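You operate a simulated robot arm through the tools that you are given. There is no shell and no other tool.

You run a simulated robot arm. Do the job below in one go: nothing can be reset, and whatever is moved stays where it is left.

JOB
Fit the silver pulley, tighten the nut, then turn the pulley by hand.
Fine: brake lever on for the black socket wrench, off again after; stand the wrench back. Where these are worked on the way, their far stop is far enough and under half their travel is too little: brake lever.

Only the result counts: the job must be done as asked and must still hold three seconds after the hand-in. Knocking over, shifting, dropping, spilling or breaking anything else fails it.

ROBOT AND FRAMES
A 7-joint arm with a two-finger parallel gripper, fixed in place. Base frame: the origin is at the foot of the arm, x ahead of it, y to its left, z up. Readings come in m, rad, newtons and seconds.
With the tool pointing down near the work surface it reaches from about 0.44 to 0.92 m from the base axis. Its first joint turns from -2.496 to 2.496 rad. Payload 3 kg.
The TCP is the grasp point between the finger pads, 0.03 m short of the fingertips. In the tool frame z runs along the fingers and y along their closing line. The gripper opens to 0.094 m. The fingers are 0.028 m wide and 0.01 m thick; the gripper's body (0.05 by 0.096 m) begins 0.055 m behind the TCP.
Orientation is that of the tool frame in the base frame, as a unit quaternion [x, y, z, w]. With the fingers straight down and closing along the base's y, the tool's x points along the base's -x, its y along +y and its z along -z.

CONTROLS
- The arm moves only by the tool arm_command. Its argument "deltas" is a list of rows, each an object of numbers (a shift or turn left out is 0, a gripper value left out holds the last): "tx", "ty", "tz": the shift along the tool's x, y, z in m; "ax", "ay", "az": the turn, a rotation vector about the tool's x, y, z in rad; "jaw": the gripper command, from -1 (fully open) to 1 (shut), values between in proportion. In form: [{"tx": .., "ty": .., "tz": .., "ax": .., "ay": .., "az": .., "jaw": ..}, ...]. A call has 1 to 20 rows; each row is the pose to reach, as a shift and turn from the pose commanded when the call began, along the tool's axes at that moment. Rows are played at 5 a second. More than 0.05 m and 0.15 rad between two rows, or a gripper value outside its range, and nothing of the call is played. Where a pose cannot be reached the arm comes as near as it can. A force on the tool above 50 N (or 10 N above the force at the start of the call, whichever is more), or a blocked arm, ends the call early, and 0.2 s more pass. The fingers move at their own pace (about 0.072 m/s each) and stop on an object; they squeeze with about 35 N. The grip force told is the motor's: it shows also when the fingers shut on nothing. Time passes only in rows, and 0.2 s behind the last, so rows that repeat a pose let the fingers close. It gives the time, the measured TCP pose, the force on the tool (base axes), the opening and the grip force at its end, in the units of the frame above (readings bear some noise), with the torque about the TCP (base axes, N m) and any sound that the robot's microphone picked up.
- Cameras (640 x 400 px; columns grow to the right, rows downward): "scene" is fixed at [0.4, -0.6501, 1.3992]; the picture's right is [0.90, -0.45, 0.00], its down [-0.18, -0.36, -0.91] and it looks along [0.41, 0.82, -0.41] (base axes); focal length 311 px, centre (320, 200). "wrist" rides on the gripper at [0.076, 0.014, -0.102] in the tool frame; the picture's right is [-0.18, 0.98, 0.00], its down [-0.75, -0.14, -0.64] and it looks along [-0.63, -0.12, 0.77] (tool axes); focal length 243 px, centre (320, 200). There is no depth. A picture from a camera that has moved, and an enlarged one, comes with that camera's place and axes in the base frame and with its lens.
- get_image(camera): a new picture of that camera. The clock stands still meanwhile.
- zoom(camera, box): a new picture of the part [left, top, right, bottom] of that camera's present view, enlarged. The clock stands still meanwhile.
- close_job(): hands the job in; it is judged then, once.

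Places have to be worked out from the pictures, the camera data and where the tool is seen. Open the gripper and draw the arm clear of the work before you hand the job in, unless the task says otherwise.

The tools are called after "Call:" as a command line: name --argument value ..., lists and objects as JSON in quotes. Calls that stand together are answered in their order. arm_command: Moves the arm, as the interface text tells. Its arguments: {"type":"object","properties":{"deltas":{"type":"array"}},"required":["deltas"]} The other tools are called the same way: get_image (camera) takes a picture; zoom (camera, box) takes an enlarged picture of a part of a camera's view; close_job () hands the job in.

At the start:

```text
t: 0.0
position: [0.4171, 0.1689, 1.3202]
orientation: [0.001, 1.0, 0.001, 0.0]
force: [0.2, 0.3, 0.4]
wrist_torque: [0.01, 0.02, 0.04]
opening: 0.0943
grip_force: 0.1
```

scene: 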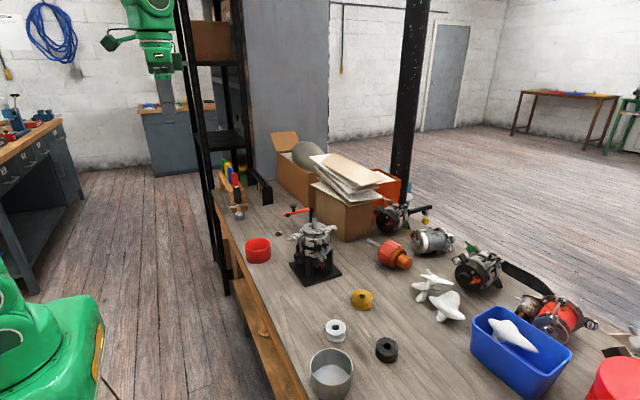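
wrist: 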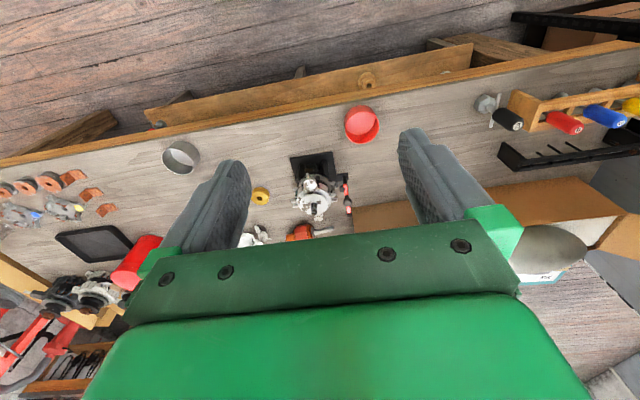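

I start with enlarged views of the work area to find the motor, pulley, nut, brake lever and wrenches.

Call:
zoom --camera "scene" --box '[200, 140, 360, 240]'

Call:
zoom --camera "scene" --box '[240, 190, 400, 290]'

Call:
zoom --camera "scene" --box '[280, 270, 440, 370]'

Call:
zoom --camera "wrist" --box '[240, 80, 400, 240]'

```text
4.00 times, centred on (280, 190) of scene
camera zoom: at [0.4, -0.6501, 1.3992], right [0.9, -0.45, 0.0], down [-0.18, -0.36, -0.91], along [0.41, 0.82, -0.41], focal length 1245 px, centre (480, 240)
```

zoom: 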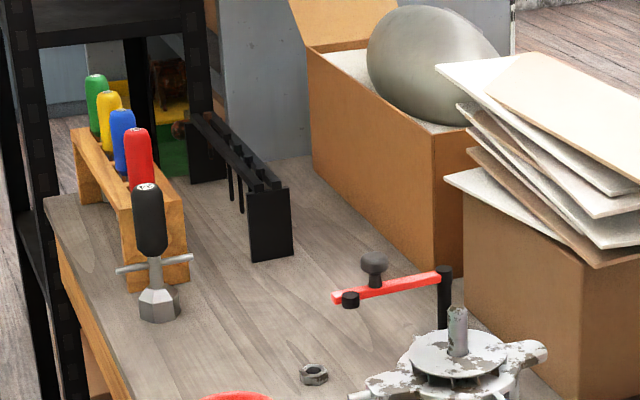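

```text
4.00 times, centred on (320, 240) of scene
camera zoom: at [0.4, -0.6501, 1.3992], right [0.9, -0.45, 0.0], down [-0.18, -0.36, -0.91], along [0.41, 0.82, -0.41], focal length 1245 px, centre (320, 40)
```

zoom: 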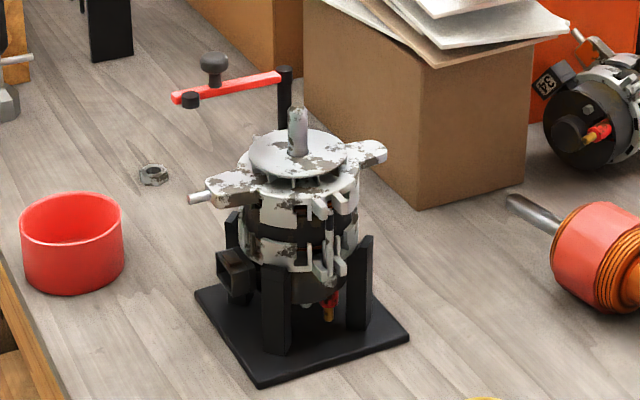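

```text
4.00 times, centred on (360, 320) of scene
camera zoom: at [0.4, -0.6501, 1.3992], right [0.9, -0.45, 0.0], down [-0.18, -0.36, -0.91], along [0.41, 0.82, -0.41], focal length 1245 px, centre (160, -280)
```

zoom: 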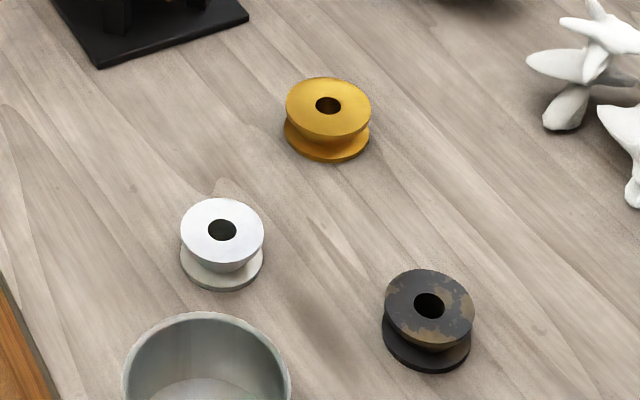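

```text
2.50 times, centred on (320, 160) of wrist
camera zoom: at [0.341, 0.1812, 1.4229], right [0.18, 0.98, 0.0], down [0.75, -0.14, 0.64], along [0.63, -0.12, -0.77], focal length 606 px, centre (320, 300)
```

zoom: 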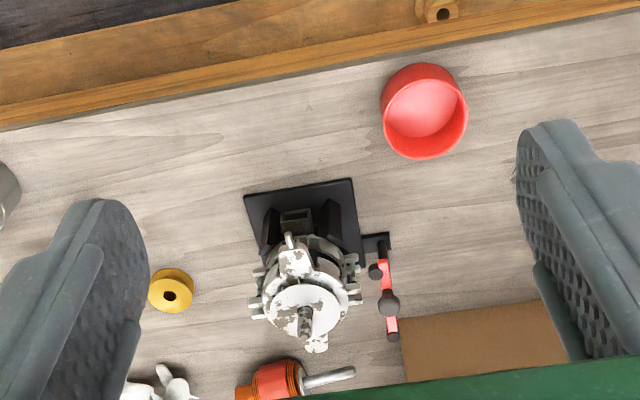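

The motor stands upright with its shaft at about (0.75, 0.09, 0.98). The silver pulley is at about (0.68, -0.16), with the table near z 0.79. I'll bring the wrist camera closer, staying well above everything, to see the shaft and lever better.

Call:
arm_command --deltas '[{"tx": -0.03, "ty": 0.01, "tz": 0.03, "jaw": -1}, {"tx": -0.06, "ty": 0.02, "tz": 0.06}, {"tx": -0.08, "ty": 0.03, "tz": 0.09}, {"tx": -0.08, "ty": 0.03, "tz": 0.12}, {"tx": -0.08, "ty": 0.03, "tz": 0.12}]'

Call:
get_image --camera "wrist"

Call:
zoom --camera "wrist" --box '[240, 80, 400, 180]'

```text
t: 1.2
position: [0.4954, 0.1972, 1.2019]
orientation: [0.0, 1.0, 0.0, 0.0]
force: [0.5, -0.3, 0.1]
wrist_torque: [0.01, -0.01, 0.0]
opening: 0.094
grip_force: 0.0
```

```text
taken
camera wrist: at [0.4195, 0.21, 1.303], right [0.18, 0.98, 0.0], down [0.75, -0.14, 0.64], along [0.63, -0.12, -0.77], focal length 243 px, centre (320, 200)
```

wrist: 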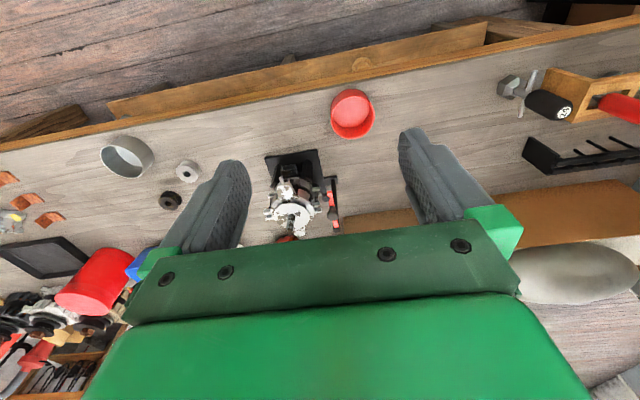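

```text
4.00 times, centred on (320, 130) of wrist
camera zoom: at [0.4195, 0.21, 1.303], right [0.18, 0.98, 0.0], down [0.75, -0.14, 0.64], along [0.63, -0.12, -0.77], focal length 970 px, centre (320, 480)
```

zoom: 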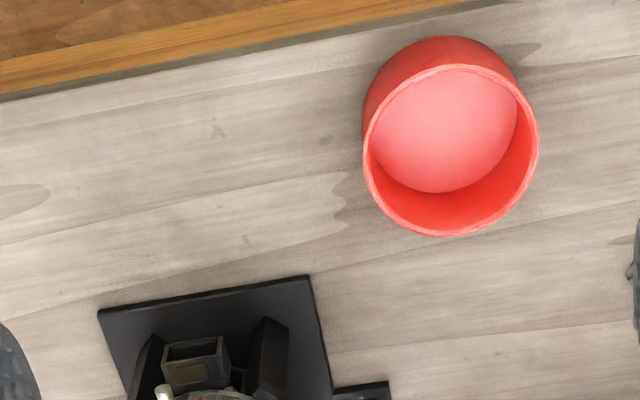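

The wrist view shows the wrench, the bowls and the pulleys. I'll enlarge the alternator with its lever, the wrench and rack, and the pulleys.

Call:
zoom --camera "wrist" --box '[250, 140, 350, 240]'

Call:
zoom --camera "wrist" --box '[480, 50, 640, 190]'

Call:
zoom --camera "wrist" --box '[90, 120, 220, 220]'

Call:
zoom --camera "scene" --box '[270, 190, 350, 240]'

Call:
zoom --camera "scene" --box '[210, 150, 290, 220]'

```text
4.00 times, centred on (300, 190) of wrist
camera zoom: at [0.4195, 0.21, 1.303], right [0.18, 0.98, 0.0], down [0.75, -0.14, 0.64], along [0.63, -0.12, -0.77], focal length 970 px, centre (400, 240)
```

zoom: 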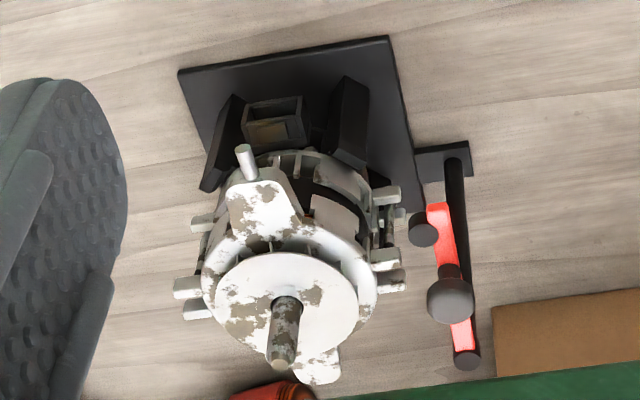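

```text
2.86 times, centred on (560, 120) of wrist
camera zoom: at [0.4195, 0.21, 1.303], right [0.18, 0.98, 0.0], down [0.75, -0.14, 0.64], along [0.63, -0.12, -0.77], focal length 693 px, centre (-366, 429)
```

zoom: 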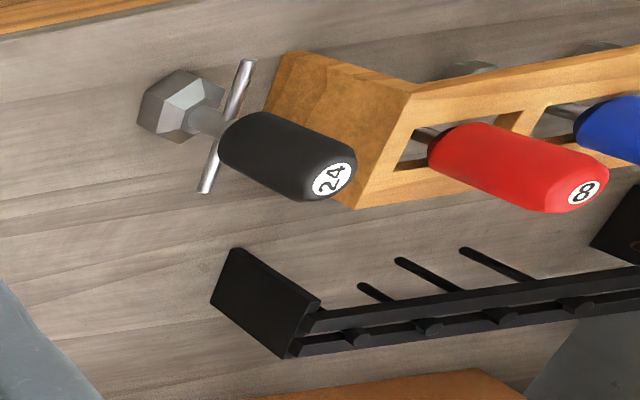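

```text
4.00 times, centred on (155, 170) of wrist
camera zoom: at [0.4195, 0.21, 1.303], right [0.18, 0.98, 0.0], down [0.75, -0.14, 0.64], along [0.63, -0.12, -0.77], focal length 970 px, centre (980, 320)
```

zoom: 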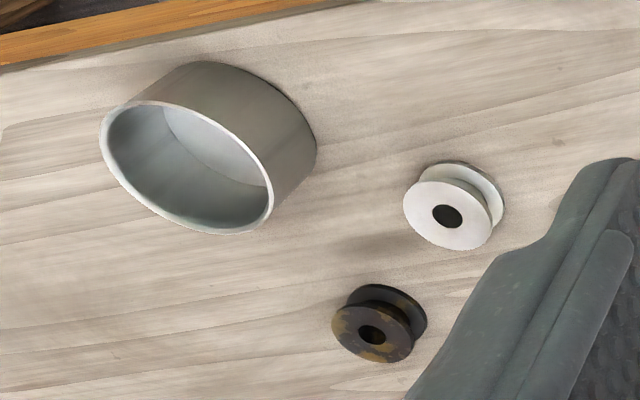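

```text
8.00 times, centred on (310, 215) of scene
camera zoom: at [0.4, -0.6501, 1.3992], right [0.9, -0.45, 0.0], down [-0.18, -0.36, -0.91], along [0.41, 0.82, -0.41], focal length 2489 px, centre (400, 80)
```

zoom: 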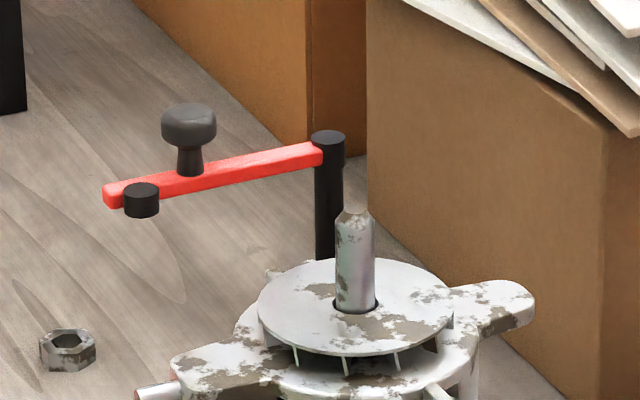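

```text
5.71 times, centred on (250, 185) of scene
camera zoom: at [0.4, -0.6501, 1.3992], right [0.9, -0.45, 0.0], down [-0.18, -0.36, -0.91], along [0.41, 0.82, -0.41], focal length 1778 px, centre (720, 286)
```

zoom: 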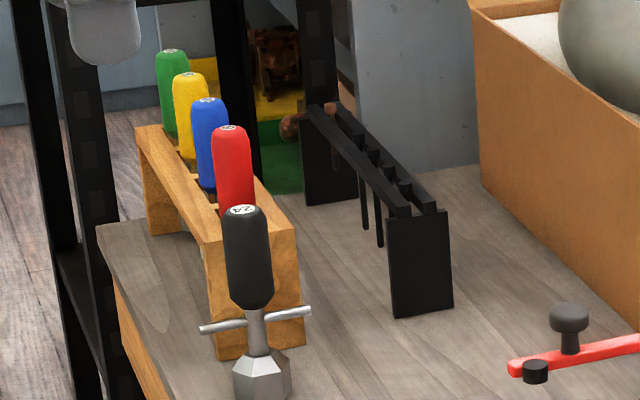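

From the two views I place the shaft tip at about (0.750, 0.091, 0.982) and the top of the rotor disc at about z 0.944. The lever post is at (0.778, 0.178), its knob at (0.718, 0.178, 0.989), the black wrench "24" at (0.618, 0.547) with its top at z 0.938, and the nut at about (0.718, 0.345). Next I move above the silver pulley to look closer.

Call:
arm_command --deltas '[{"tx": -0.01, "ty": -0.04, "tz": 0.01}, {"tx": -0.02, "ty": -0.08, "tz": 0.03}, {"tx": -0.03, "ty": -0.12, "tz": 0.05}, {"tx": -0.04, "ty": -0.16, "tz": 0.06}, {"tx": -0.05, "ty": -0.2, "tz": 0.07}, {"tx": -0.06, "ty": -0.24, "tz": 0.09}, {"tx": -0.07, "ty": -0.28, "tz": 0.11}, {"tx": -0.08, "ty": -0.32, "tz": 0.13}, {"tx": -0.085, "ty": -0.357, "tz": 0.16}, {"tx": -0.085, "ty": -0.357, "tz": 0.18}, {"tx": -0.085, "ty": -0.357, "tz": 0.18}]'

Call:
get_image --camera "wrist"

Call:
get_image --camera "scene"

```text
t: 3.6
position: [0.58, -0.1602, 1.018]
orientation: [0.001, 1.0, 0.0, -0.001]
force: [-0.4, -1.2, -0.2]
wrist_torque: [-0.01, 0.02, -0.01]
opening: 0.094
grip_force: 0.1
```

```text
taken
camera wrist: at [0.5048, -0.1472, 1.1207], right [0.18, 0.98, 0.0], down [0.75, -0.14, 0.64], along [0.63, -0.12, -0.77], focal length 243 px, centre (320, 200)
```

wrist: 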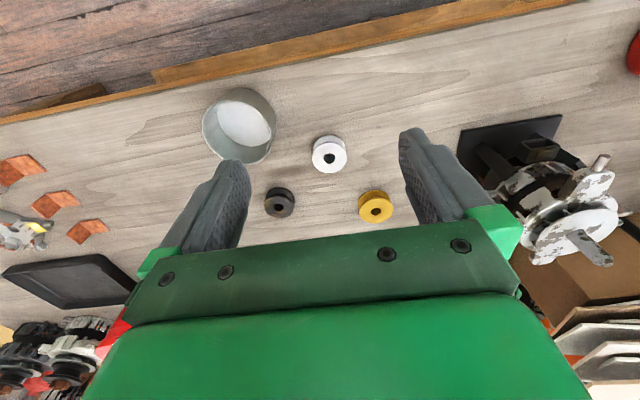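

```text
taken
```

scene: 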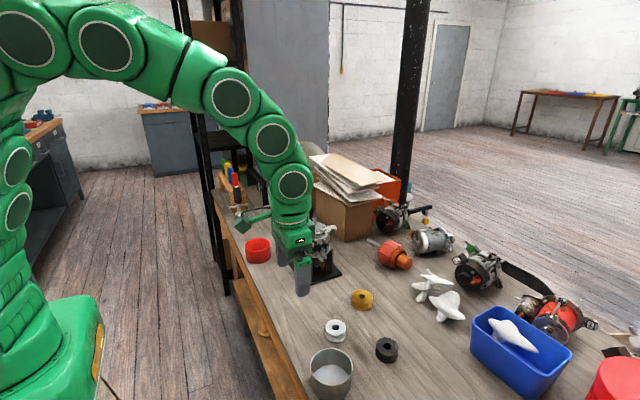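

Both cameras see the silver pulley clearly, so I enlarge it in each and also take another view of the motor.

Call:
zoom --camera "wrist" --box '[280, 120, 380, 190]'

Call:
zoom --camera "scene" --box '[310, 305, 360, 355]'

Call:
zoom --camera "wrist" --box '[440, 90, 640, 290]'

```text
5.71 times, centred on (330, 155) of wrist
camera zoom: at [0.5048, -0.1472, 1.1207], right [0.18, 0.98, 0.0], down [0.75, -0.14, 0.64], along [0.63, -0.12, -0.77], focal length 1386 px, centre (263, 457)
```

zoom: 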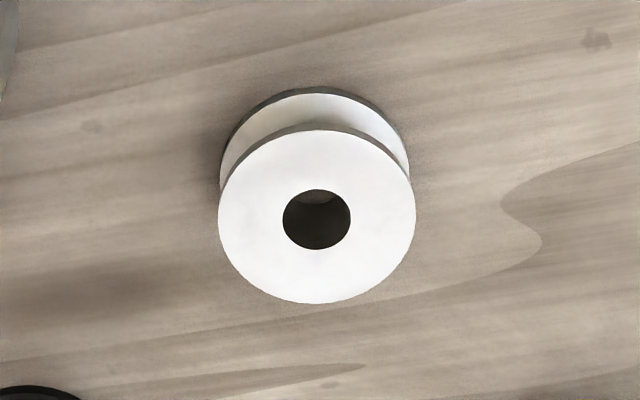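

```text
8.00 times, centred on (335, 330) of scene
camera zoom: at [0.4, -0.6501, 1.3992], right [0.9, -0.45, 0.0], down [-0.18, -0.36, -0.91], along [0.41, 0.82, -0.41], focal length 2489 px, centre (200, -840)
```

zoom: 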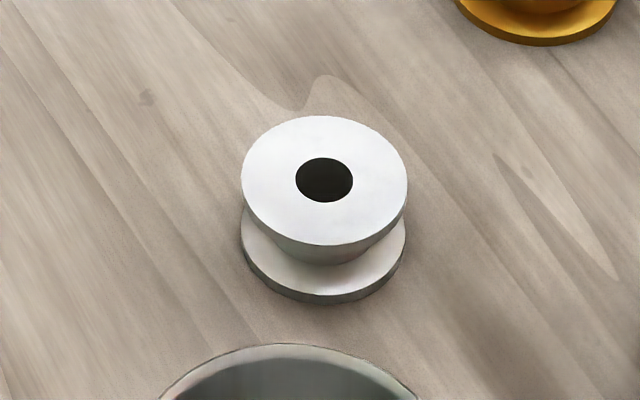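

```text
2.00 times, centred on (540, 190) of wrist
camera zoom: at [0.5048, -0.1472, 1.1207], right [0.18, 0.98, 0.0], down [0.75, -0.14, 0.64], along [0.63, -0.12, -0.77], focal length 485 px, centre (-120, 220)
```

zoom: 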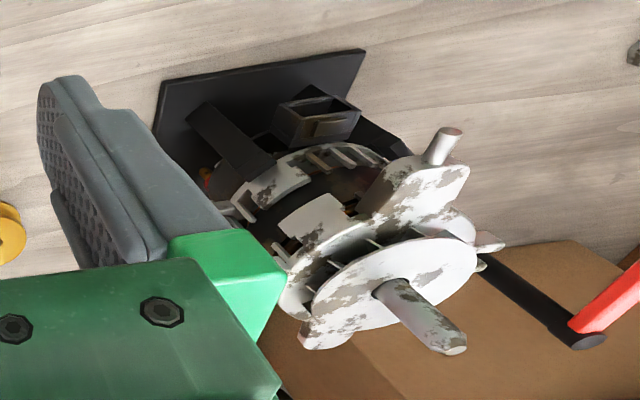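

The silver pulley's top centre triangulates to (0.682, -0.166, 0.816). It is about 50 mm across and 24 mm high with a 17 mm bore, so the table is near z 0.792. I move over it with the fingers partly open and stop above it to check alignment.

Call:
arm_command --deltas '[{"tx": -0.035, "ty": -0.002, "tz": 0.03, "jaw": -0.55}, {"tx": -0.07, "ty": -0.004, "tz": 0.06, "jaw": -0.55}, {"tx": -0.102, "ty": -0.006, "tz": 0.09, "jaw": -0.55}, {"tx": -0.102, "ty": -0.006, "tz": 0.12, "jaw": -0.55}, {"tx": -0.102, "ty": -0.006, "tz": 0.12, "jaw": -0.55}]'

Call:
get_image --camera "wrist"

Call:
zoom --camera "wrist" --box '[220, 100, 420, 230]'

Call:
zoom --camera "scene" --box '[280, 250, 400, 350]'

```text
t: 4.8
position: [0.6834, -0.1655, 0.9001]
orientation: [-0.001, 1.0, -0.001, 0.0]
force: [0.2, 0.0, -1.0]
wrist_torque: [0.03, 0.0, 0.01]
opening: 0.0732
grip_force: 0.1
```

```text
taken
camera wrist: at [0.607, -0.1523, 1.0023], right [0.18, 0.98, 0.0], down [0.75, -0.14, 0.64], along [0.63, -0.12, -0.77], focal length 243 px, centre (320, 200)
```

wrist: 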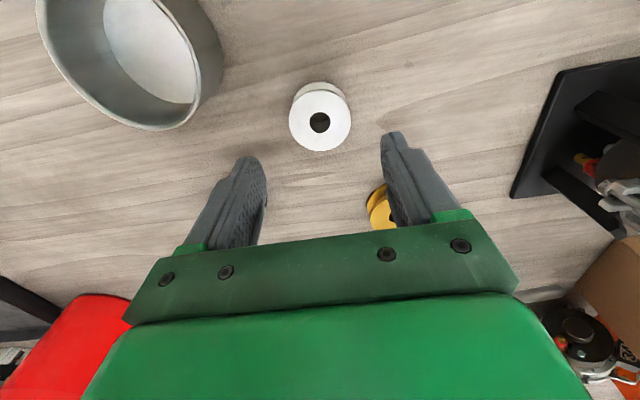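

```text
3.08 times, centred on (320, 165) of wrist
camera zoom: at [0.607, -0.1523, 1.0023], right [0.18, 0.98, 0.0], down [0.75, -0.14, 0.64], along [0.63, -0.12, -0.77], focal length 746 px, centre (320, 308)
```

zoom: 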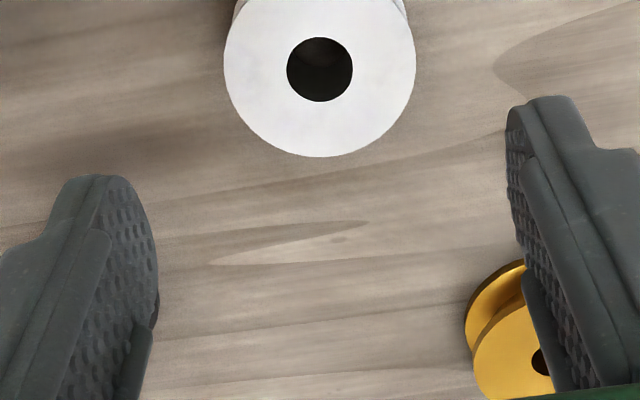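

```text
4.00 times, centred on (340, 300) of scene
camera zoom: at [0.4, -0.6501, 1.3992], right [0.9, -0.45, 0.0], down [-0.18, -0.36, -0.91], along [0.41, 0.82, -0.41], focal length 1245 px, centre (240, -200)
```

zoom: 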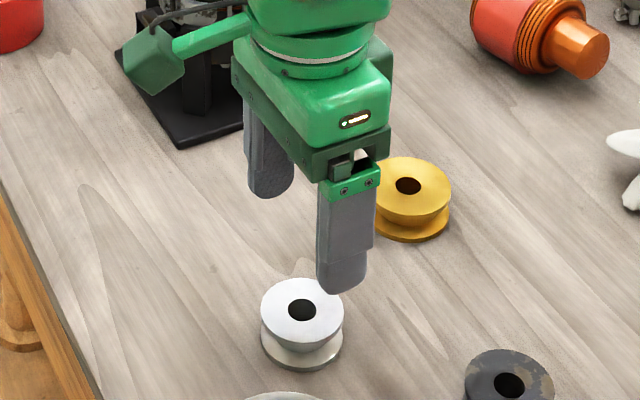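

The bore lies at (0.682, -0.166) from this view too, directly under the tool. I lower so the fingertips stop about 3 mm above the table, then close on the pulley.

Call:
arm_command --deltas '[{"tx": 0.001, "ty": 0.0, "tz": 0.03}, {"tx": 0.001, "tz": 0.055}, {"tx": 0.001, "tz": 0.068}, {"tx": 0.001, "tz": 0.0735}, {"tx": 0.001, "tz": 0.0735}]'

Call:
zoom --camera "scene" --box '[280, 270, 400, 370]'

Call:
get_image --camera "wrist"

```text
t: 6.0
position: [0.6828, -0.1663, 0.8262]
orientation: [0.0, 1.0, 0.001, 0.0]
force: [-0.2, 0.0, -0.2]
wrist_torque: [0.04, 0.02, 0.02]
opening: 0.0729
grip_force: 0.1
```

```text
4.00 times, centred on (340, 320) of scene
camera zoom: at [0.4, -0.6501, 1.3992], right [0.9, -0.45, 0.0], down [-0.18, -0.36, -0.91], along [0.41, 0.82, -0.41], focal length 1245 px, centre (240, -280)
```

zoom: 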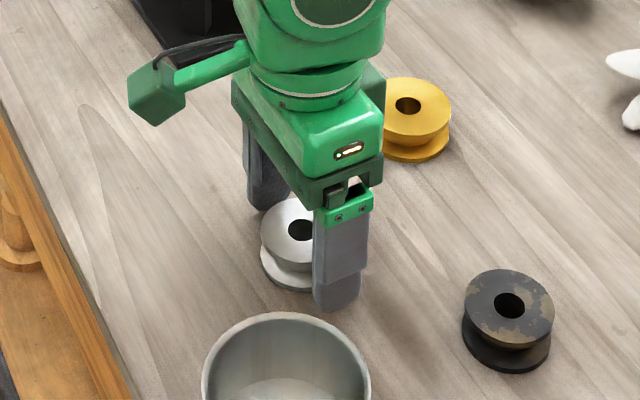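

```text
taken
camera wrist: at [0.6062, -0.1528, 0.9291], right [0.18, 0.98, 0.0], down [0.75, -0.14, 0.64], along [0.63, -0.12, -0.77], focal length 243 px, centre (320, 200)
```

wrist: 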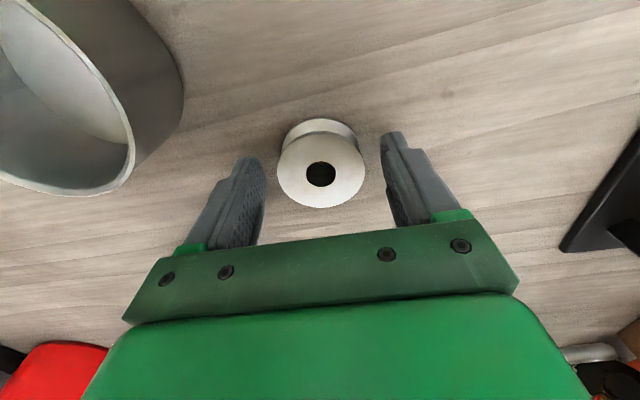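

The pulley sits between the fingers with no contact force. Closing the gripper now.

Call:
arm_command --deltas '[{"jaw": -0.2}, {"jaw": 0.2}, {"jaw": 1}, {"jaw": 1}, {"jaw": 1}]'

Call:
get_image --camera "wrist"

```text
t: 7.2
position: [0.6823, -0.1664, 0.8278]
orientation: [-0.001, 1.0, 0.0, 0.0]
force: [0.0, -0.2, 0.9]
wrist_torque: [-0.01, -0.01, -0.01]
opening: 0.0474
grip_force: 35.4
```

```text
taken
camera wrist: at [0.6061, -0.1527, 0.9292], right [0.18, 0.98, 0.0], down [0.75, -0.14, 0.64], along [0.63, -0.12, -0.77], focal length 243 px, centre (320, 200)
```

wrist: 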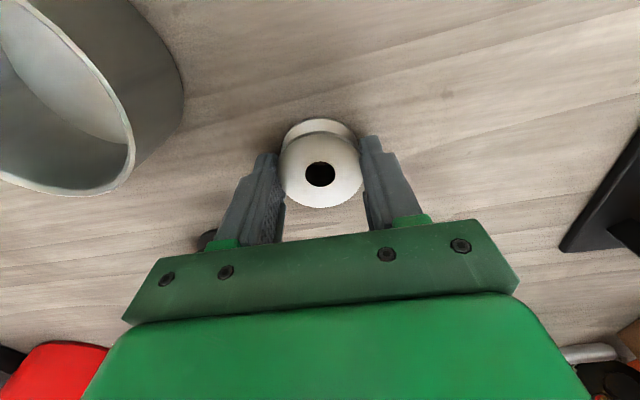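

The grip reads 35 N at an opening of 47.4 mm, so the pulley is held. I lift it straight up and carry it at about z 1.06 to above the shaft.

Call:
arm_command --deltas '[{"tz": -0.02}, {"tz": -0.06}, {"tz": -0.1}, {"tz": -0.14}, {"tx": -0.01, "ty": 0.03, "tz": -0.18}, {"tx": -0.02, "ty": 0.065, "tz": -0.21}, {"tx": -0.03, "ty": 0.105, "tz": -0.233}, {"tx": -0.04, "ty": 0.15, "tz": -0.233}, {"tx": -0.05, "ty": 0.19, "tz": -0.233}, {"tx": -0.06, "ty": 0.225, "tz": -0.233}, {"tx": -0.068, "ty": 0.257, "tz": -0.233}, {"tx": -0.068, "ty": 0.257, "tz": -0.233}, {"tx": -0.068, "ty": 0.257, "tz": -0.233}]'

Call:
get_image --camera "wrist"

Call:
zoom --camera "wrist" --box '[240, 100, 400, 220]'

Call:
zoom --camera "scene" --box '[270, 160, 370, 240]'

```text
refused: row 5 steps farther than a row can; nothing moved
```

```text
taken
camera wrist: at [0.6061, -0.1527, 0.9292], right [0.18, 0.98, 0.0], down [0.75, -0.14, 0.64], along [0.63, -0.12, -0.77], focal length 243 px, centre (320, 200)
```

wrist: 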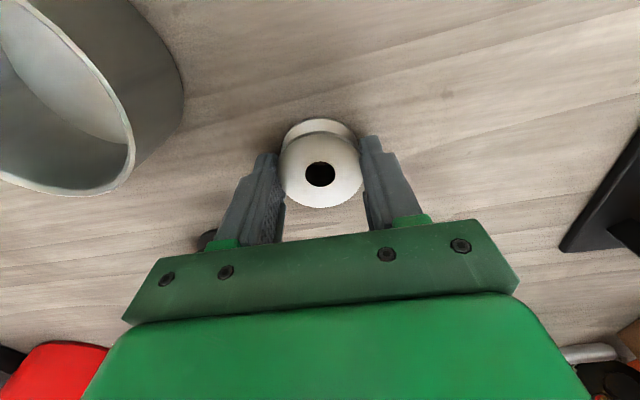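

```text
3.33 times, centred on (320, 160) of wrist
camera zoom: at [0.6061, -0.1527, 0.9292], right [0.18, 0.98, 0.0], down [0.75, -0.14, 0.64], along [0.63, -0.12, -0.77], focal length 809 px, centre (320, 333)
```

zoom: 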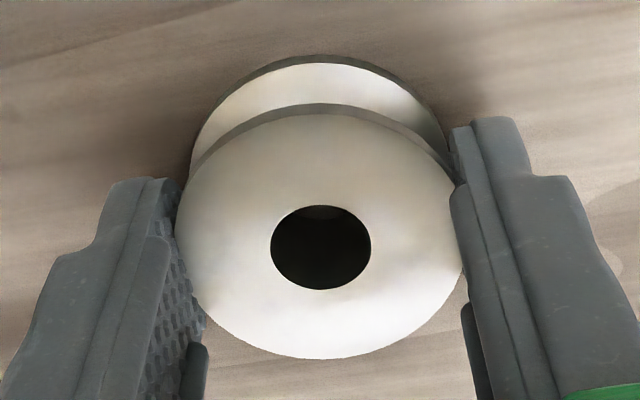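

```text
5.00 times, centred on (320, 200) of scene
camera zoom: at [0.4, -0.6501, 1.3992], right [0.9, -0.45, 0.0], down [-0.18, -0.36, -0.91], along [0.41, 0.82, -0.41], focal length 1556 px, centre (320, 200)
```

zoom: 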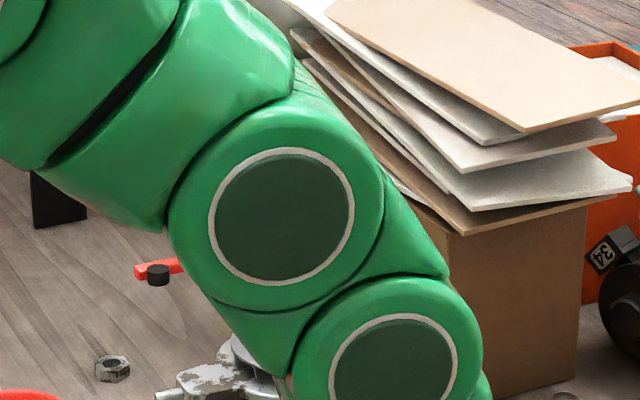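

The pulley is held with its bore within about 1 mm of the TCP, but one row stepped too far and nothing moved. I resend the lift and carry with smaller steps.

Call:
arm_command --deltas '[{"tz": -0.02}, {"tz": -0.06}, {"tz": -0.1}, {"tz": -0.14}, {"tz": -0.18}, {"tx": -0.01, "ty": 0.03, "tz": -0.21}, {"tx": -0.02, "ty": 0.065, "tz": -0.233}, {"tx": -0.03, "ty": 0.105, "tz": -0.233}, {"tx": -0.04, "ty": 0.15, "tz": -0.233}, {"tx": -0.05, "ty": 0.19, "tz": -0.233}, {"tx": -0.06, "ty": 0.225, "tz": -0.233}, {"tx": -0.068, "ty": 0.257, "tz": -0.233}, {"tx": -0.068, "ty": 0.257, "tz": -0.233}, {"tx": -0.068, "ty": 0.257, "tz": -0.233}]'

Call:
get_image --camera "wrist"

Call:
zoom --camera "wrist" --box '[240, 100, 400, 220]'

Call:
zoom --camera "scene" --box '[270, 160, 370, 240]'

```text
t: 10.2
position: [0.7512, 0.094, 1.0594]
orientation: [0.0, 1.0, 0.001, 0.0]
force: [0.0, 0.5, -2.2]
wrist_torque: [-0.02, 0.03, -0.01]
opening: 0.0476
grip_force: 35.5
```

```text
taken
camera wrist: at [0.676, 0.1063, 1.1613], right [0.18, 0.98, 0.0], down [0.75, -0.14, 0.64], along [0.63, -0.12, -0.77], focal length 243 px, centre (320, 200)
```

wrist: 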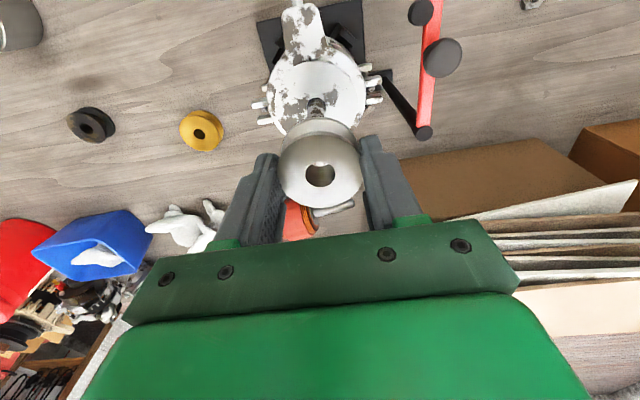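

```text
3.33 times, centred on (320, 160) of wrist
camera zoom: at [0.676, 0.1063, 1.1613], right [0.18, 0.98, 0.0], down [0.75, -0.14, 0.64], along [0.63, -0.12, -0.77], focal length 809 px, centre (320, 333)
```

zoom: 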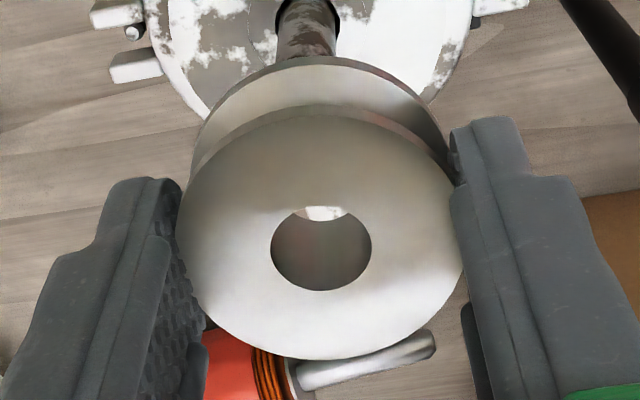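

```text
5.00 times, centred on (320, 200) of scene
camera zoom: at [0.4, -0.6501, 1.3992], right [0.9, -0.45, 0.0], down [-0.18, -0.36, -0.91], along [0.41, 0.82, -0.41], focal length 1556 px, centre (320, 200)
```

zoom: 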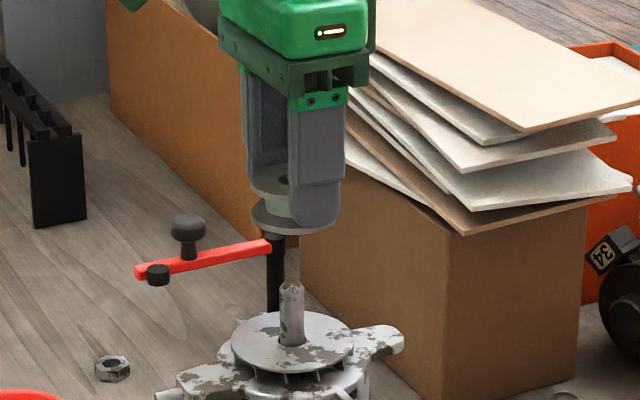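

The pulley is hovering over the shaft and hides its tip from the wrist camera. I shift 40 mm forward so that camera sees the tip nearly from above and I can measure it accurately.

Call:
arm_command --deltas '[{"tx": -0.02}, {"tx": -0.04}, {"tx": -0.04}, {"tx": -0.04}]'

Call:
get_image --camera "wrist"

Call:
zoom --camera "wrist" --box '[270, 20, 370, 120]'

Call:
zoom --camera "scene" --box '[290, 200, 350, 250]'

```text
t: 11.2
position: [0.7919, 0.093, 1.0608]
orientation: [0.0, 1.0, 0.0, 0.0]
force: [0.2, 0.3, -3.0]
wrist_torque: [0.01, 0.01, -0.04]
opening: 0.0474
grip_force: 35.4
```

```text
taken
camera wrist: at [0.7164, 0.1066, 1.1626], right [0.18, 0.98, 0.0], down [0.75, -0.14, 0.64], along [0.63, -0.12, -0.77], focal length 243 px, centre (320, 200)
```

wrist: 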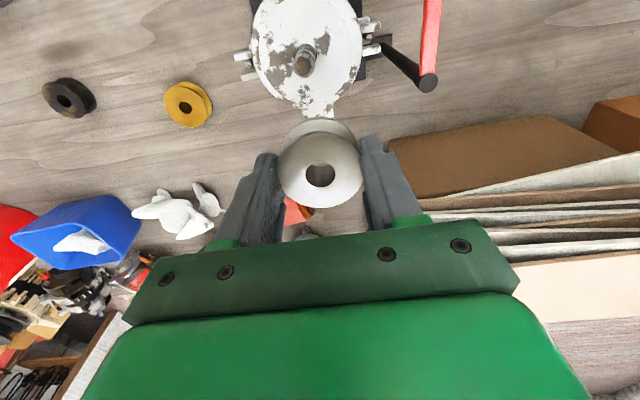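

```text
4.00 times, centred on (320, 70) of wrist
camera zoom: at [0.7164, 0.1066, 1.1626], right [0.18, 0.98, 0.0], down [0.75, -0.14, 0.64], along [0.63, -0.12, -0.77], focal length 970 px, centre (320, 720)
```

zoom: 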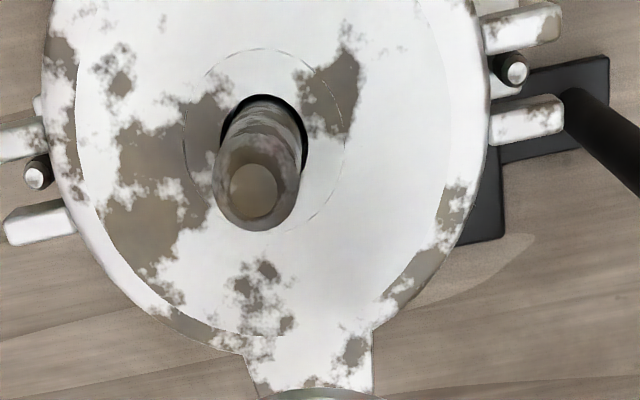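

```text
8.00 times, centred on (320, 225) of scene
camera zoom: at [0.4, -0.6501, 1.3992], right [0.9, -0.45, 0.0], down [-0.18, -0.36, -0.91], along [0.41, 0.82, -0.41], focal length 2489 px, centre (320, 0)
```

zoom: 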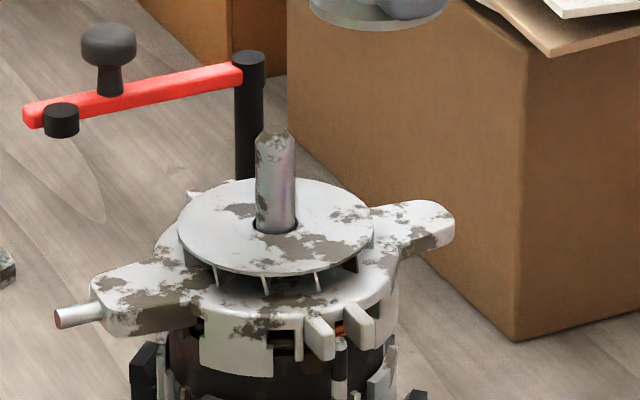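

The shaft axis comes out at about (0.750, 0.089) with its tip at z 0.9815, and the held bore is at TCP + (-0.001, 0). I move the bore over the axis and lower to just above the tip.

Call:
arm_command --deltas '[{"tx": 0.02, "ty": -0.002}, {"tx": 0.0413, "ty": -0.004}, {"tx": 0.0413, "ty": -0.004, "tz": 0.02}, {"tx": 0.0413, "ty": -0.004, "tz": 0.038}, {"tx": 0.0413, "ty": -0.004, "tz": 0.038}, {"tx": 0.0413, "ty": -0.004, "tz": 0.038}]'

Call:
zoom --camera "wrist" --box '[240, 100, 400, 220]'

Call:
zoom --camera "scene" --box '[290, 190, 350, 240]'

```text
t: 12.6
position: [0.7501, 0.0877, 1.0208]
orientation: [-0.001, 1.0, 0.0, -0.001]
force: [-0.6, 0.4, -1.8]
wrist_torque: [-0.01, 0.03, 0.03]
opening: 0.0476
grip_force: 35.2
```

```text
3.33 times, centred on (320, 160) of wrist
camera zoom: at [0.6736, 0.101, 1.1242], right [0.18, 0.98, 0.0], down [0.75, -0.14, 0.64], along [0.63, -0.12, -0.77], focal length 809 px, centre (320, 333)
```

zoom: 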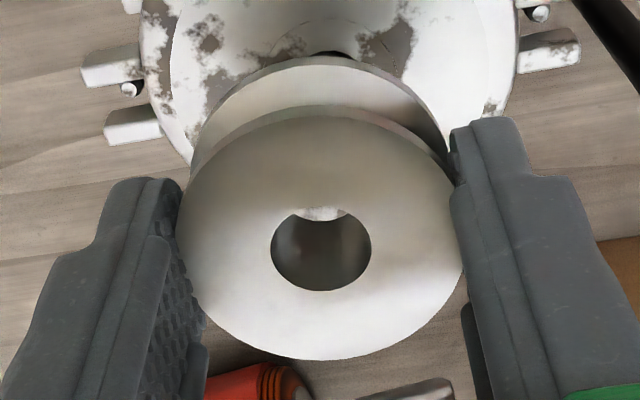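

```text
8.00 times, centred on (320, 215) of scene
camera zoom: at [0.4, -0.6501, 1.3992], right [0.9, -0.45, 0.0], down [-0.18, -0.36, -0.91], along [0.41, 0.82, -0.41], focal length 2489 px, centre (320, 80)
```

zoom: 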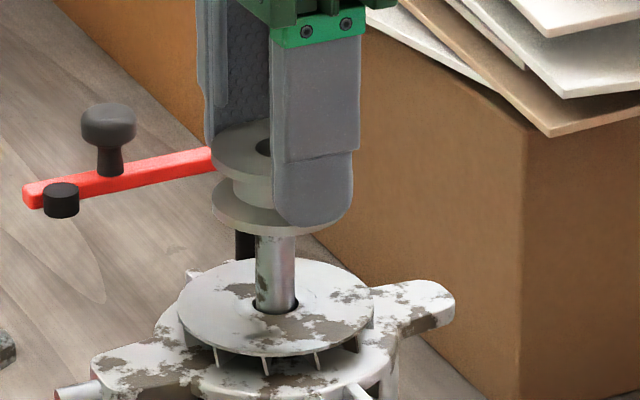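

The pulley bottom is just above the shaft tip. I wait one row and read the poses again to average out the noise before lowering.

Call:
arm_command --deltas '[{"tz": 0.0}, {"tz": 0.0}]'

Call:
zoom --camera "wrist" --box '[290, 140, 350, 200]'

Call:
arm_command --deltas '[{"tz": 0.0}, {"tz": 0.0}]'

Call:
zoom --camera "scene" --box '[295, 200, 335, 230]'

```text
t: 13.2
position: [0.7501, 0.0873, 1.0215]
orientation: [-0.001, 1.0, -0.001, 0.0]
force: [0.7, -0.3, -1.6]
wrist_torque: [0.03, 0.02, -0.01]
opening: 0.0477
grip_force: 35.4
```

```text
6.67 times, centred on (320, 170) of wrist
camera zoom: at [0.6736, 0.101, 1.1243], right [0.18, 0.98, 0.0], down [0.75, -0.14, 0.64], along [0.63, -0.12, -0.77], focal length 1618 px, centre (320, 400)
```

zoom: 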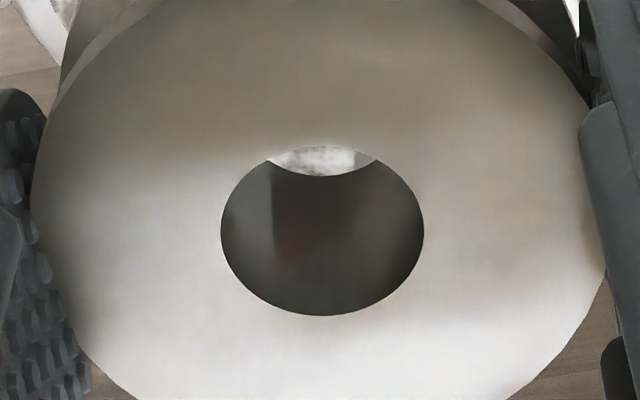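

```text
t: 13.8
position: [0.7493, 0.0892, 1.0219]
orientation: [-0.001, 1.0, 0.0, -0.001]
force: [0.4, -0.1, -1.0]
wrist_torque: [0.05, -0.01, -0.02]
opening: 0.0475
grip_force: 34.9
```

```text
13.33 times, centred on (315, 215) of scene
camera zoom: at [0.4, -0.6501, 1.3992], right [0.9, -0.45, 0.0], down [-0.18, -0.36, -0.91], along [0.41, 0.82, -0.41], focal length 4149 px, centre (387, 0)
```

zoom: 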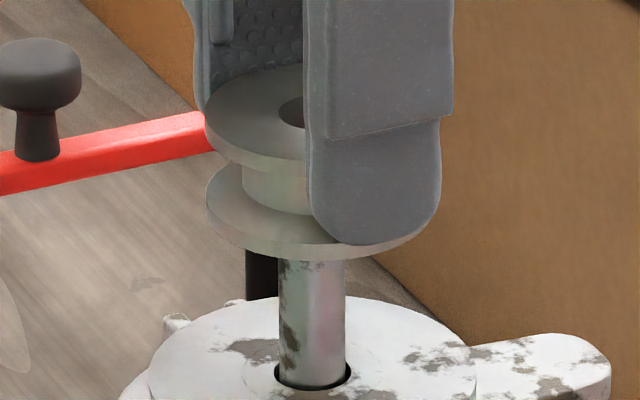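

The camera pose is steady at (0.6736, 0.1010, 1.1243), which puts the bore axis at about (0.7487, 0.0874). The shaft is near (0.7495, 0.0892), so I correct by about (0.5, 1.8) mm and lower slowly, watching the force.

Call:
arm_command --deltas '[{"tx": -0.0005, "ty": 0.0018}, {"tx": -0.0005, "ty": 0.0018, "tz": 0.006}, {"tx": -0.0005, "ty": 0.0018, "tz": 0.012}, {"tx": -0.0005, "ty": 0.0018, "tz": 0.012}]'

Call:
zoom --camera "wrist" --box '[290, 140, 350, 200]'

Call:
zoom --camera "scene" --box '[295, 200, 335, 230]'

```text
t: 14.8
position: [0.7496, 0.0919, 1.0106]
orientation: [-0.001, 1.0, 0.0, 0.0]
force: [0.3, -0.5, -2.0]
wrist_torque: [0.0, 0.01, -0.03]
opening: 0.0475
grip_force: 35.2
```

```text
6.67 times, centred on (320, 170) of wrist
camera zoom: at [0.6739, 0.1038, 1.1124], right [0.18, 0.98, 0.0], down [0.75, -0.14, 0.64], along [0.63, -0.12, -0.77], focal length 1618 px, centre (320, 400)
```

zoom: 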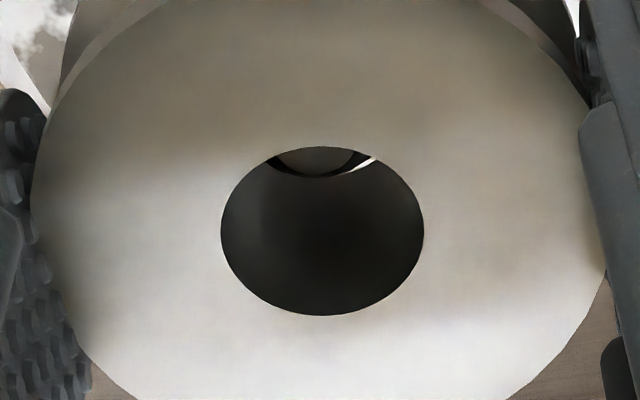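

```text
13.33 times, centred on (315, 215) of scene
camera zoom: at [0.4, -0.6501, 1.3992], right [0.9, -0.45, 0.0], down [-0.18, -0.36, -0.91], along [0.41, 0.82, -0.41], focal length 4149 px, centre (387, 0)
```

zoom: 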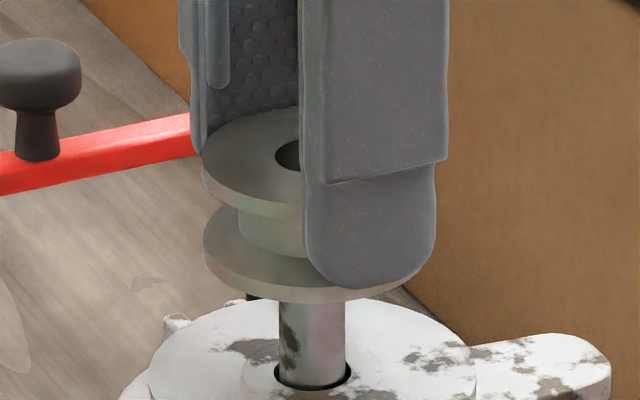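

Through the bore I can see the shaft tip, slightly toward -y. I nudge 0.7 mm that way and go on lowering onto the chamfered tip.

Call:
arm_command --deltas '[{"tx": 0.0003, "ty": -0.0007, "tz": 0.004}, {"tx": 0.0003, "ty": -0.0007, "tz": 0.008}, {"tx": 0.0003, "ty": -0.0007, "tz": 0.012}, {"tx": 0.0003, "ty": -0.0007, "tz": 0.015}, {"tx": 0.0003, "ty": -0.0007, "tz": 0.015}]'

Call:
zoom --camera "wrist" --box '[290, 140, 350, 200]'

Call:
zoom --camera "scene" --box '[295, 200, 335, 230]'

```text
t: 16.0
position: [0.7504, 0.0894, 0.9961]
orientation: [0.0, 1.0, 0.001, 0.0]
force: [-1.4, -0.1, -1.8]
wrist_torque: [-0.01, 0.04, 0.0]
opening: 0.0475
grip_force: 34.8
```

```text
6.67 times, centred on (320, 170) of wrist
camera zoom: at [0.674, 0.1027, 1.0984], right [0.18, 0.98, 0.0], down [0.75, -0.14, 0.64], along [0.63, -0.12, -0.77], focal length 1618 px, centre (320, 400)
```

zoom: 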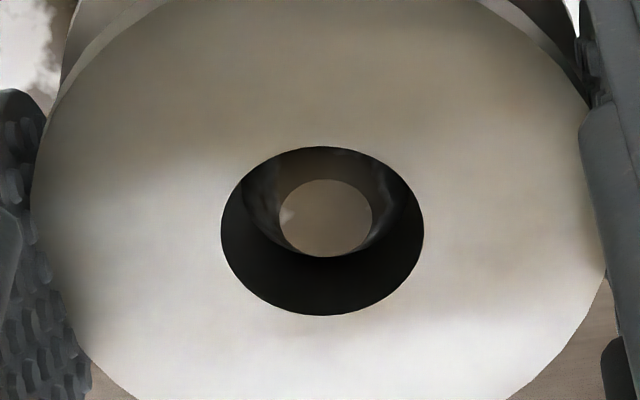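

```text
13.33 times, centred on (315, 215) of scene
camera zoom: at [0.4, -0.6501, 1.3992], right [0.9, -0.45, 0.0], down [-0.18, -0.36, -0.91], along [0.41, 0.82, -0.41], focal length 4149 px, centre (387, 0)
```

zoom: 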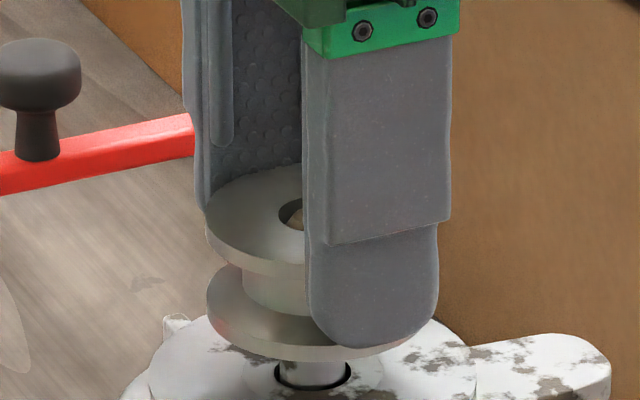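

The shaft is inside the bore, centred, with no side force. I lower the remaining 17 mm or so to the rotor disc in small steps.

Call:
arm_command --deltas '[{"tz": 0.005}, {"tz": 0.01}, {"tz": 0.013}, {"tz": 0.0155}, {"tz": 0.017}, {"tz": 0.017}]'

Call:
zoom --camera "wrist" --box '[290, 140, 350, 200]'

Call:
zoom --camera "scene" --box '[295, 205, 335, 235]'

```text
t: 17.4
position: [0.7504, 0.0885, 0.979]
orientation: [-0.001, 1.0, 0.0, 0.002]
force: [-7.3, 2.7, 24.6]
wrist_torque: [0.05, 0.27, 0.01]
opening: 0.0476
grip_force: 35.2
```

```text
6.67 times, centred on (320, 170) of wrist
camera zoom: at [0.674, 0.1024, 1.0817], right [0.18, 0.98, 0.0], down [0.75, -0.14, 0.64], along [0.63, -0.12, -0.77], focal length 1618 px, centre (320, 400)
```

zoom: 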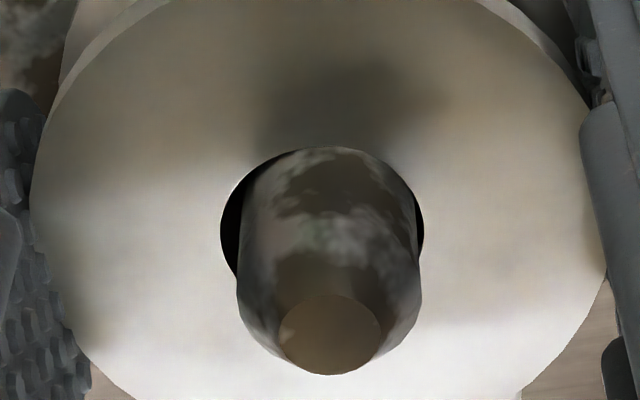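

```text
13.33 times, centred on (315, 220) of scene
camera zoom: at [0.4, -0.6501, 1.3992], right [0.9, -0.45, 0.0], down [-0.18, -0.36, -0.91], along [0.41, 0.82, -0.41], focal length 4149 px, centre (387, -67)
```

zoom: 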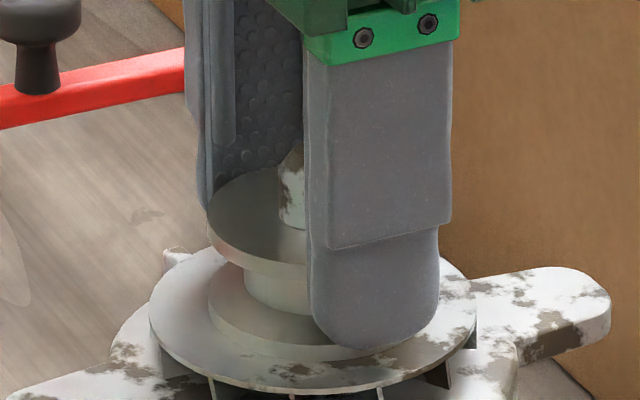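

The 25 N upward force at z 0.979, with the pulley's lower flange on the rotor disc, shows it is seated. I open the fingers and withdraw upward.

Call:
arm_command --deltas '[{"tz": -0.001}, {"tz": -0.001, "jaw": 0.0}, {"tz": -0.001, "jaw": -0.5}, {"tz": -0.001, "jaw": -0.5}, {"tz": -0.03, "jaw": -0.5}, {"tz": -0.07, "jaw": -0.5}, {"tz": -0.11}, {"tz": -0.11}]'

Call:
zoom --camera "scene" --box '[270, 190, 350, 250]'

Call:
get_image --camera "wrist"

```text
t: 19.2
position: [0.7515, 0.0893, 1.0889]
orientation: [0.0, 1.0, 0.0, 0.0]
force: [0.1, 0.6, -0.4]
wrist_torque: [0.01, -0.01, 0.02]
opening: 0.0708
grip_force: 0.0
```

```text
6.67 times, centred on (310, 220) of scene
camera zoom: at [0.4, -0.6501, 1.3992], right [0.9, -0.45, 0.0], down [-0.18, -0.36, -0.91], along [0.41, 0.82, -0.41], focal length 2074 px, centre (387, 67)
```

zoom: 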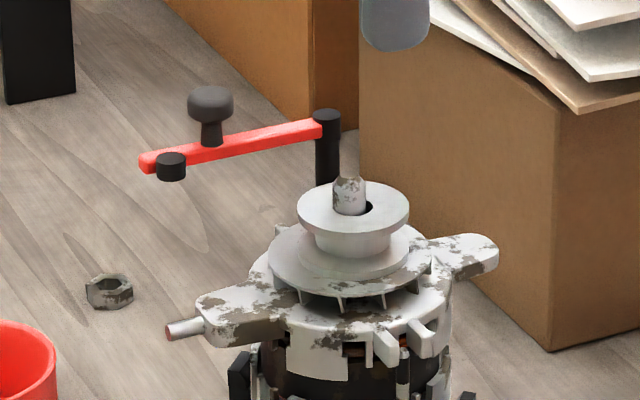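

```text
taken
camera wrist: at [0.6756, 0.1028, 1.1913], right [0.18, 0.98, 0.0], down [0.75, -0.14, 0.64], along [0.63, -0.12, -0.77], focal length 243 px, centre (320, 200)
```

wrist: 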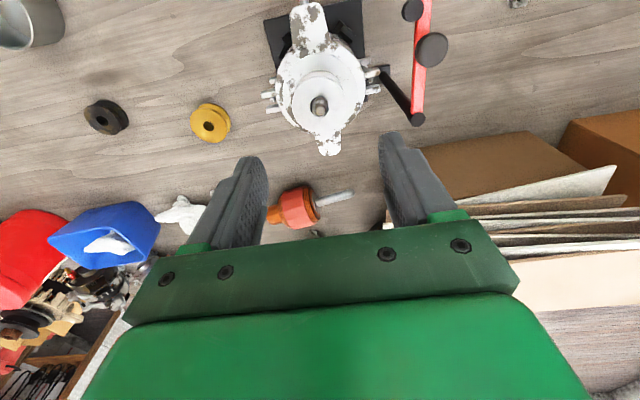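

The pulley sits flat on the rotor disc with the shaft end standing out above it. Next is the nut: I move the wrist camera over it at a safe height.

Call:
arm_command --deltas '[{"tx": 0.018, "ty": 0.042}, {"tx": 0.036, "ty": 0.084}, {"tx": 0.054, "ty": 0.126}, {"tx": 0.072, "ty": 0.168}, {"tx": 0.09, "ty": 0.21}, {"tx": 0.1, "ty": 0.25, "tz": 0.01}, {"tx": 0.1, "ty": 0.256, "tz": 0.04}, {"tx": 0.1, "ty": 0.256, "tz": 0.08}, {"tx": 0.1, "ty": 0.256, "tz": 0.1}, {"tx": 0.1, "ty": 0.256, "tz": 0.1}]'

Call:
get_image --camera "wrist"

Call:
zoom --camera "wrist" --box '[270, 100, 370, 180]'

Call:
zoom --camera "scene" --box '[260, 215, 300, 245]'

```text
t: 21.4
position: [0.6507, 0.3451, 0.987]
orientation: [-0.001, 1.0, 0.0, -0.001]
force: [0.1, 1.3, 0.0]
wrist_torque: [0.04, 0.01, 0.04]
opening: 0.0703
grip_force: 0.0
```

```text
taken
camera wrist: at [0.5739, 0.3581, 1.0898], right [0.18, 0.98, 0.0], down [0.75, -0.14, 0.64], along [0.63, -0.12, -0.77], focal length 243 px, centre (320, 200)
```

wrist: 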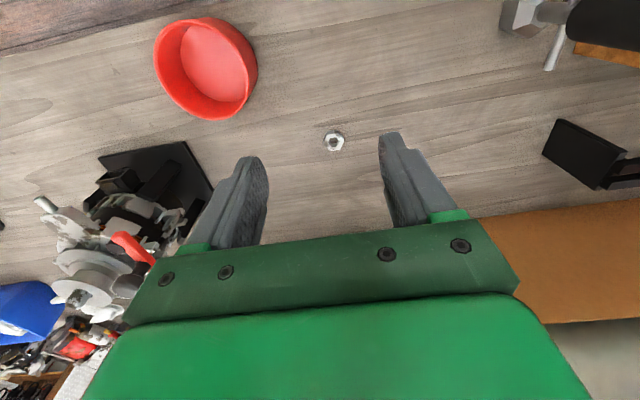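

```text
5.00 times, centred on (320, 140) of wrist
camera zoom: at [0.5739, 0.3581, 1.0898], right [0.18, 0.98, 0.0], down [0.75, -0.14, 0.64], along [0.63, -0.12, -0.77], focal length 1213 px, centre (320, 500)
```

zoom: 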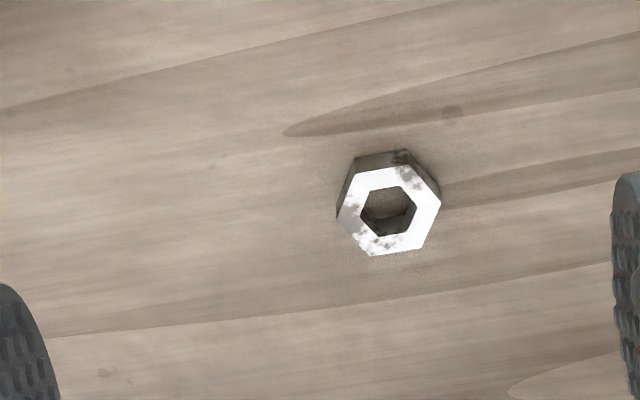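

```text
13.33 times, centred on (280, 230) of scene
camera zoom: at [0.4, -0.6501, 1.3992], right [0.9, -0.45, 0.0], down [-0.18, -0.36, -0.91], along [0.41, 0.82, -0.41], focal length 4149 px, centre (853, -200)
```

zoom: 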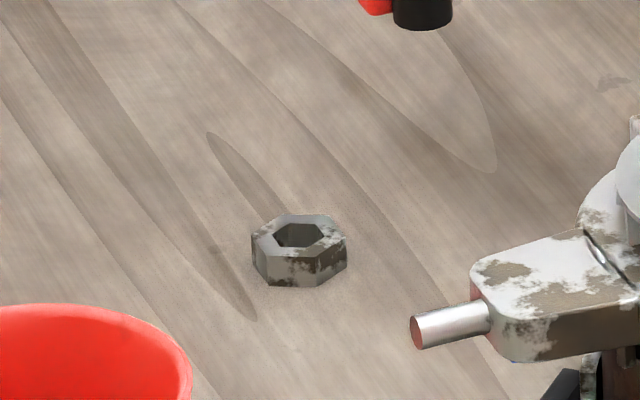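

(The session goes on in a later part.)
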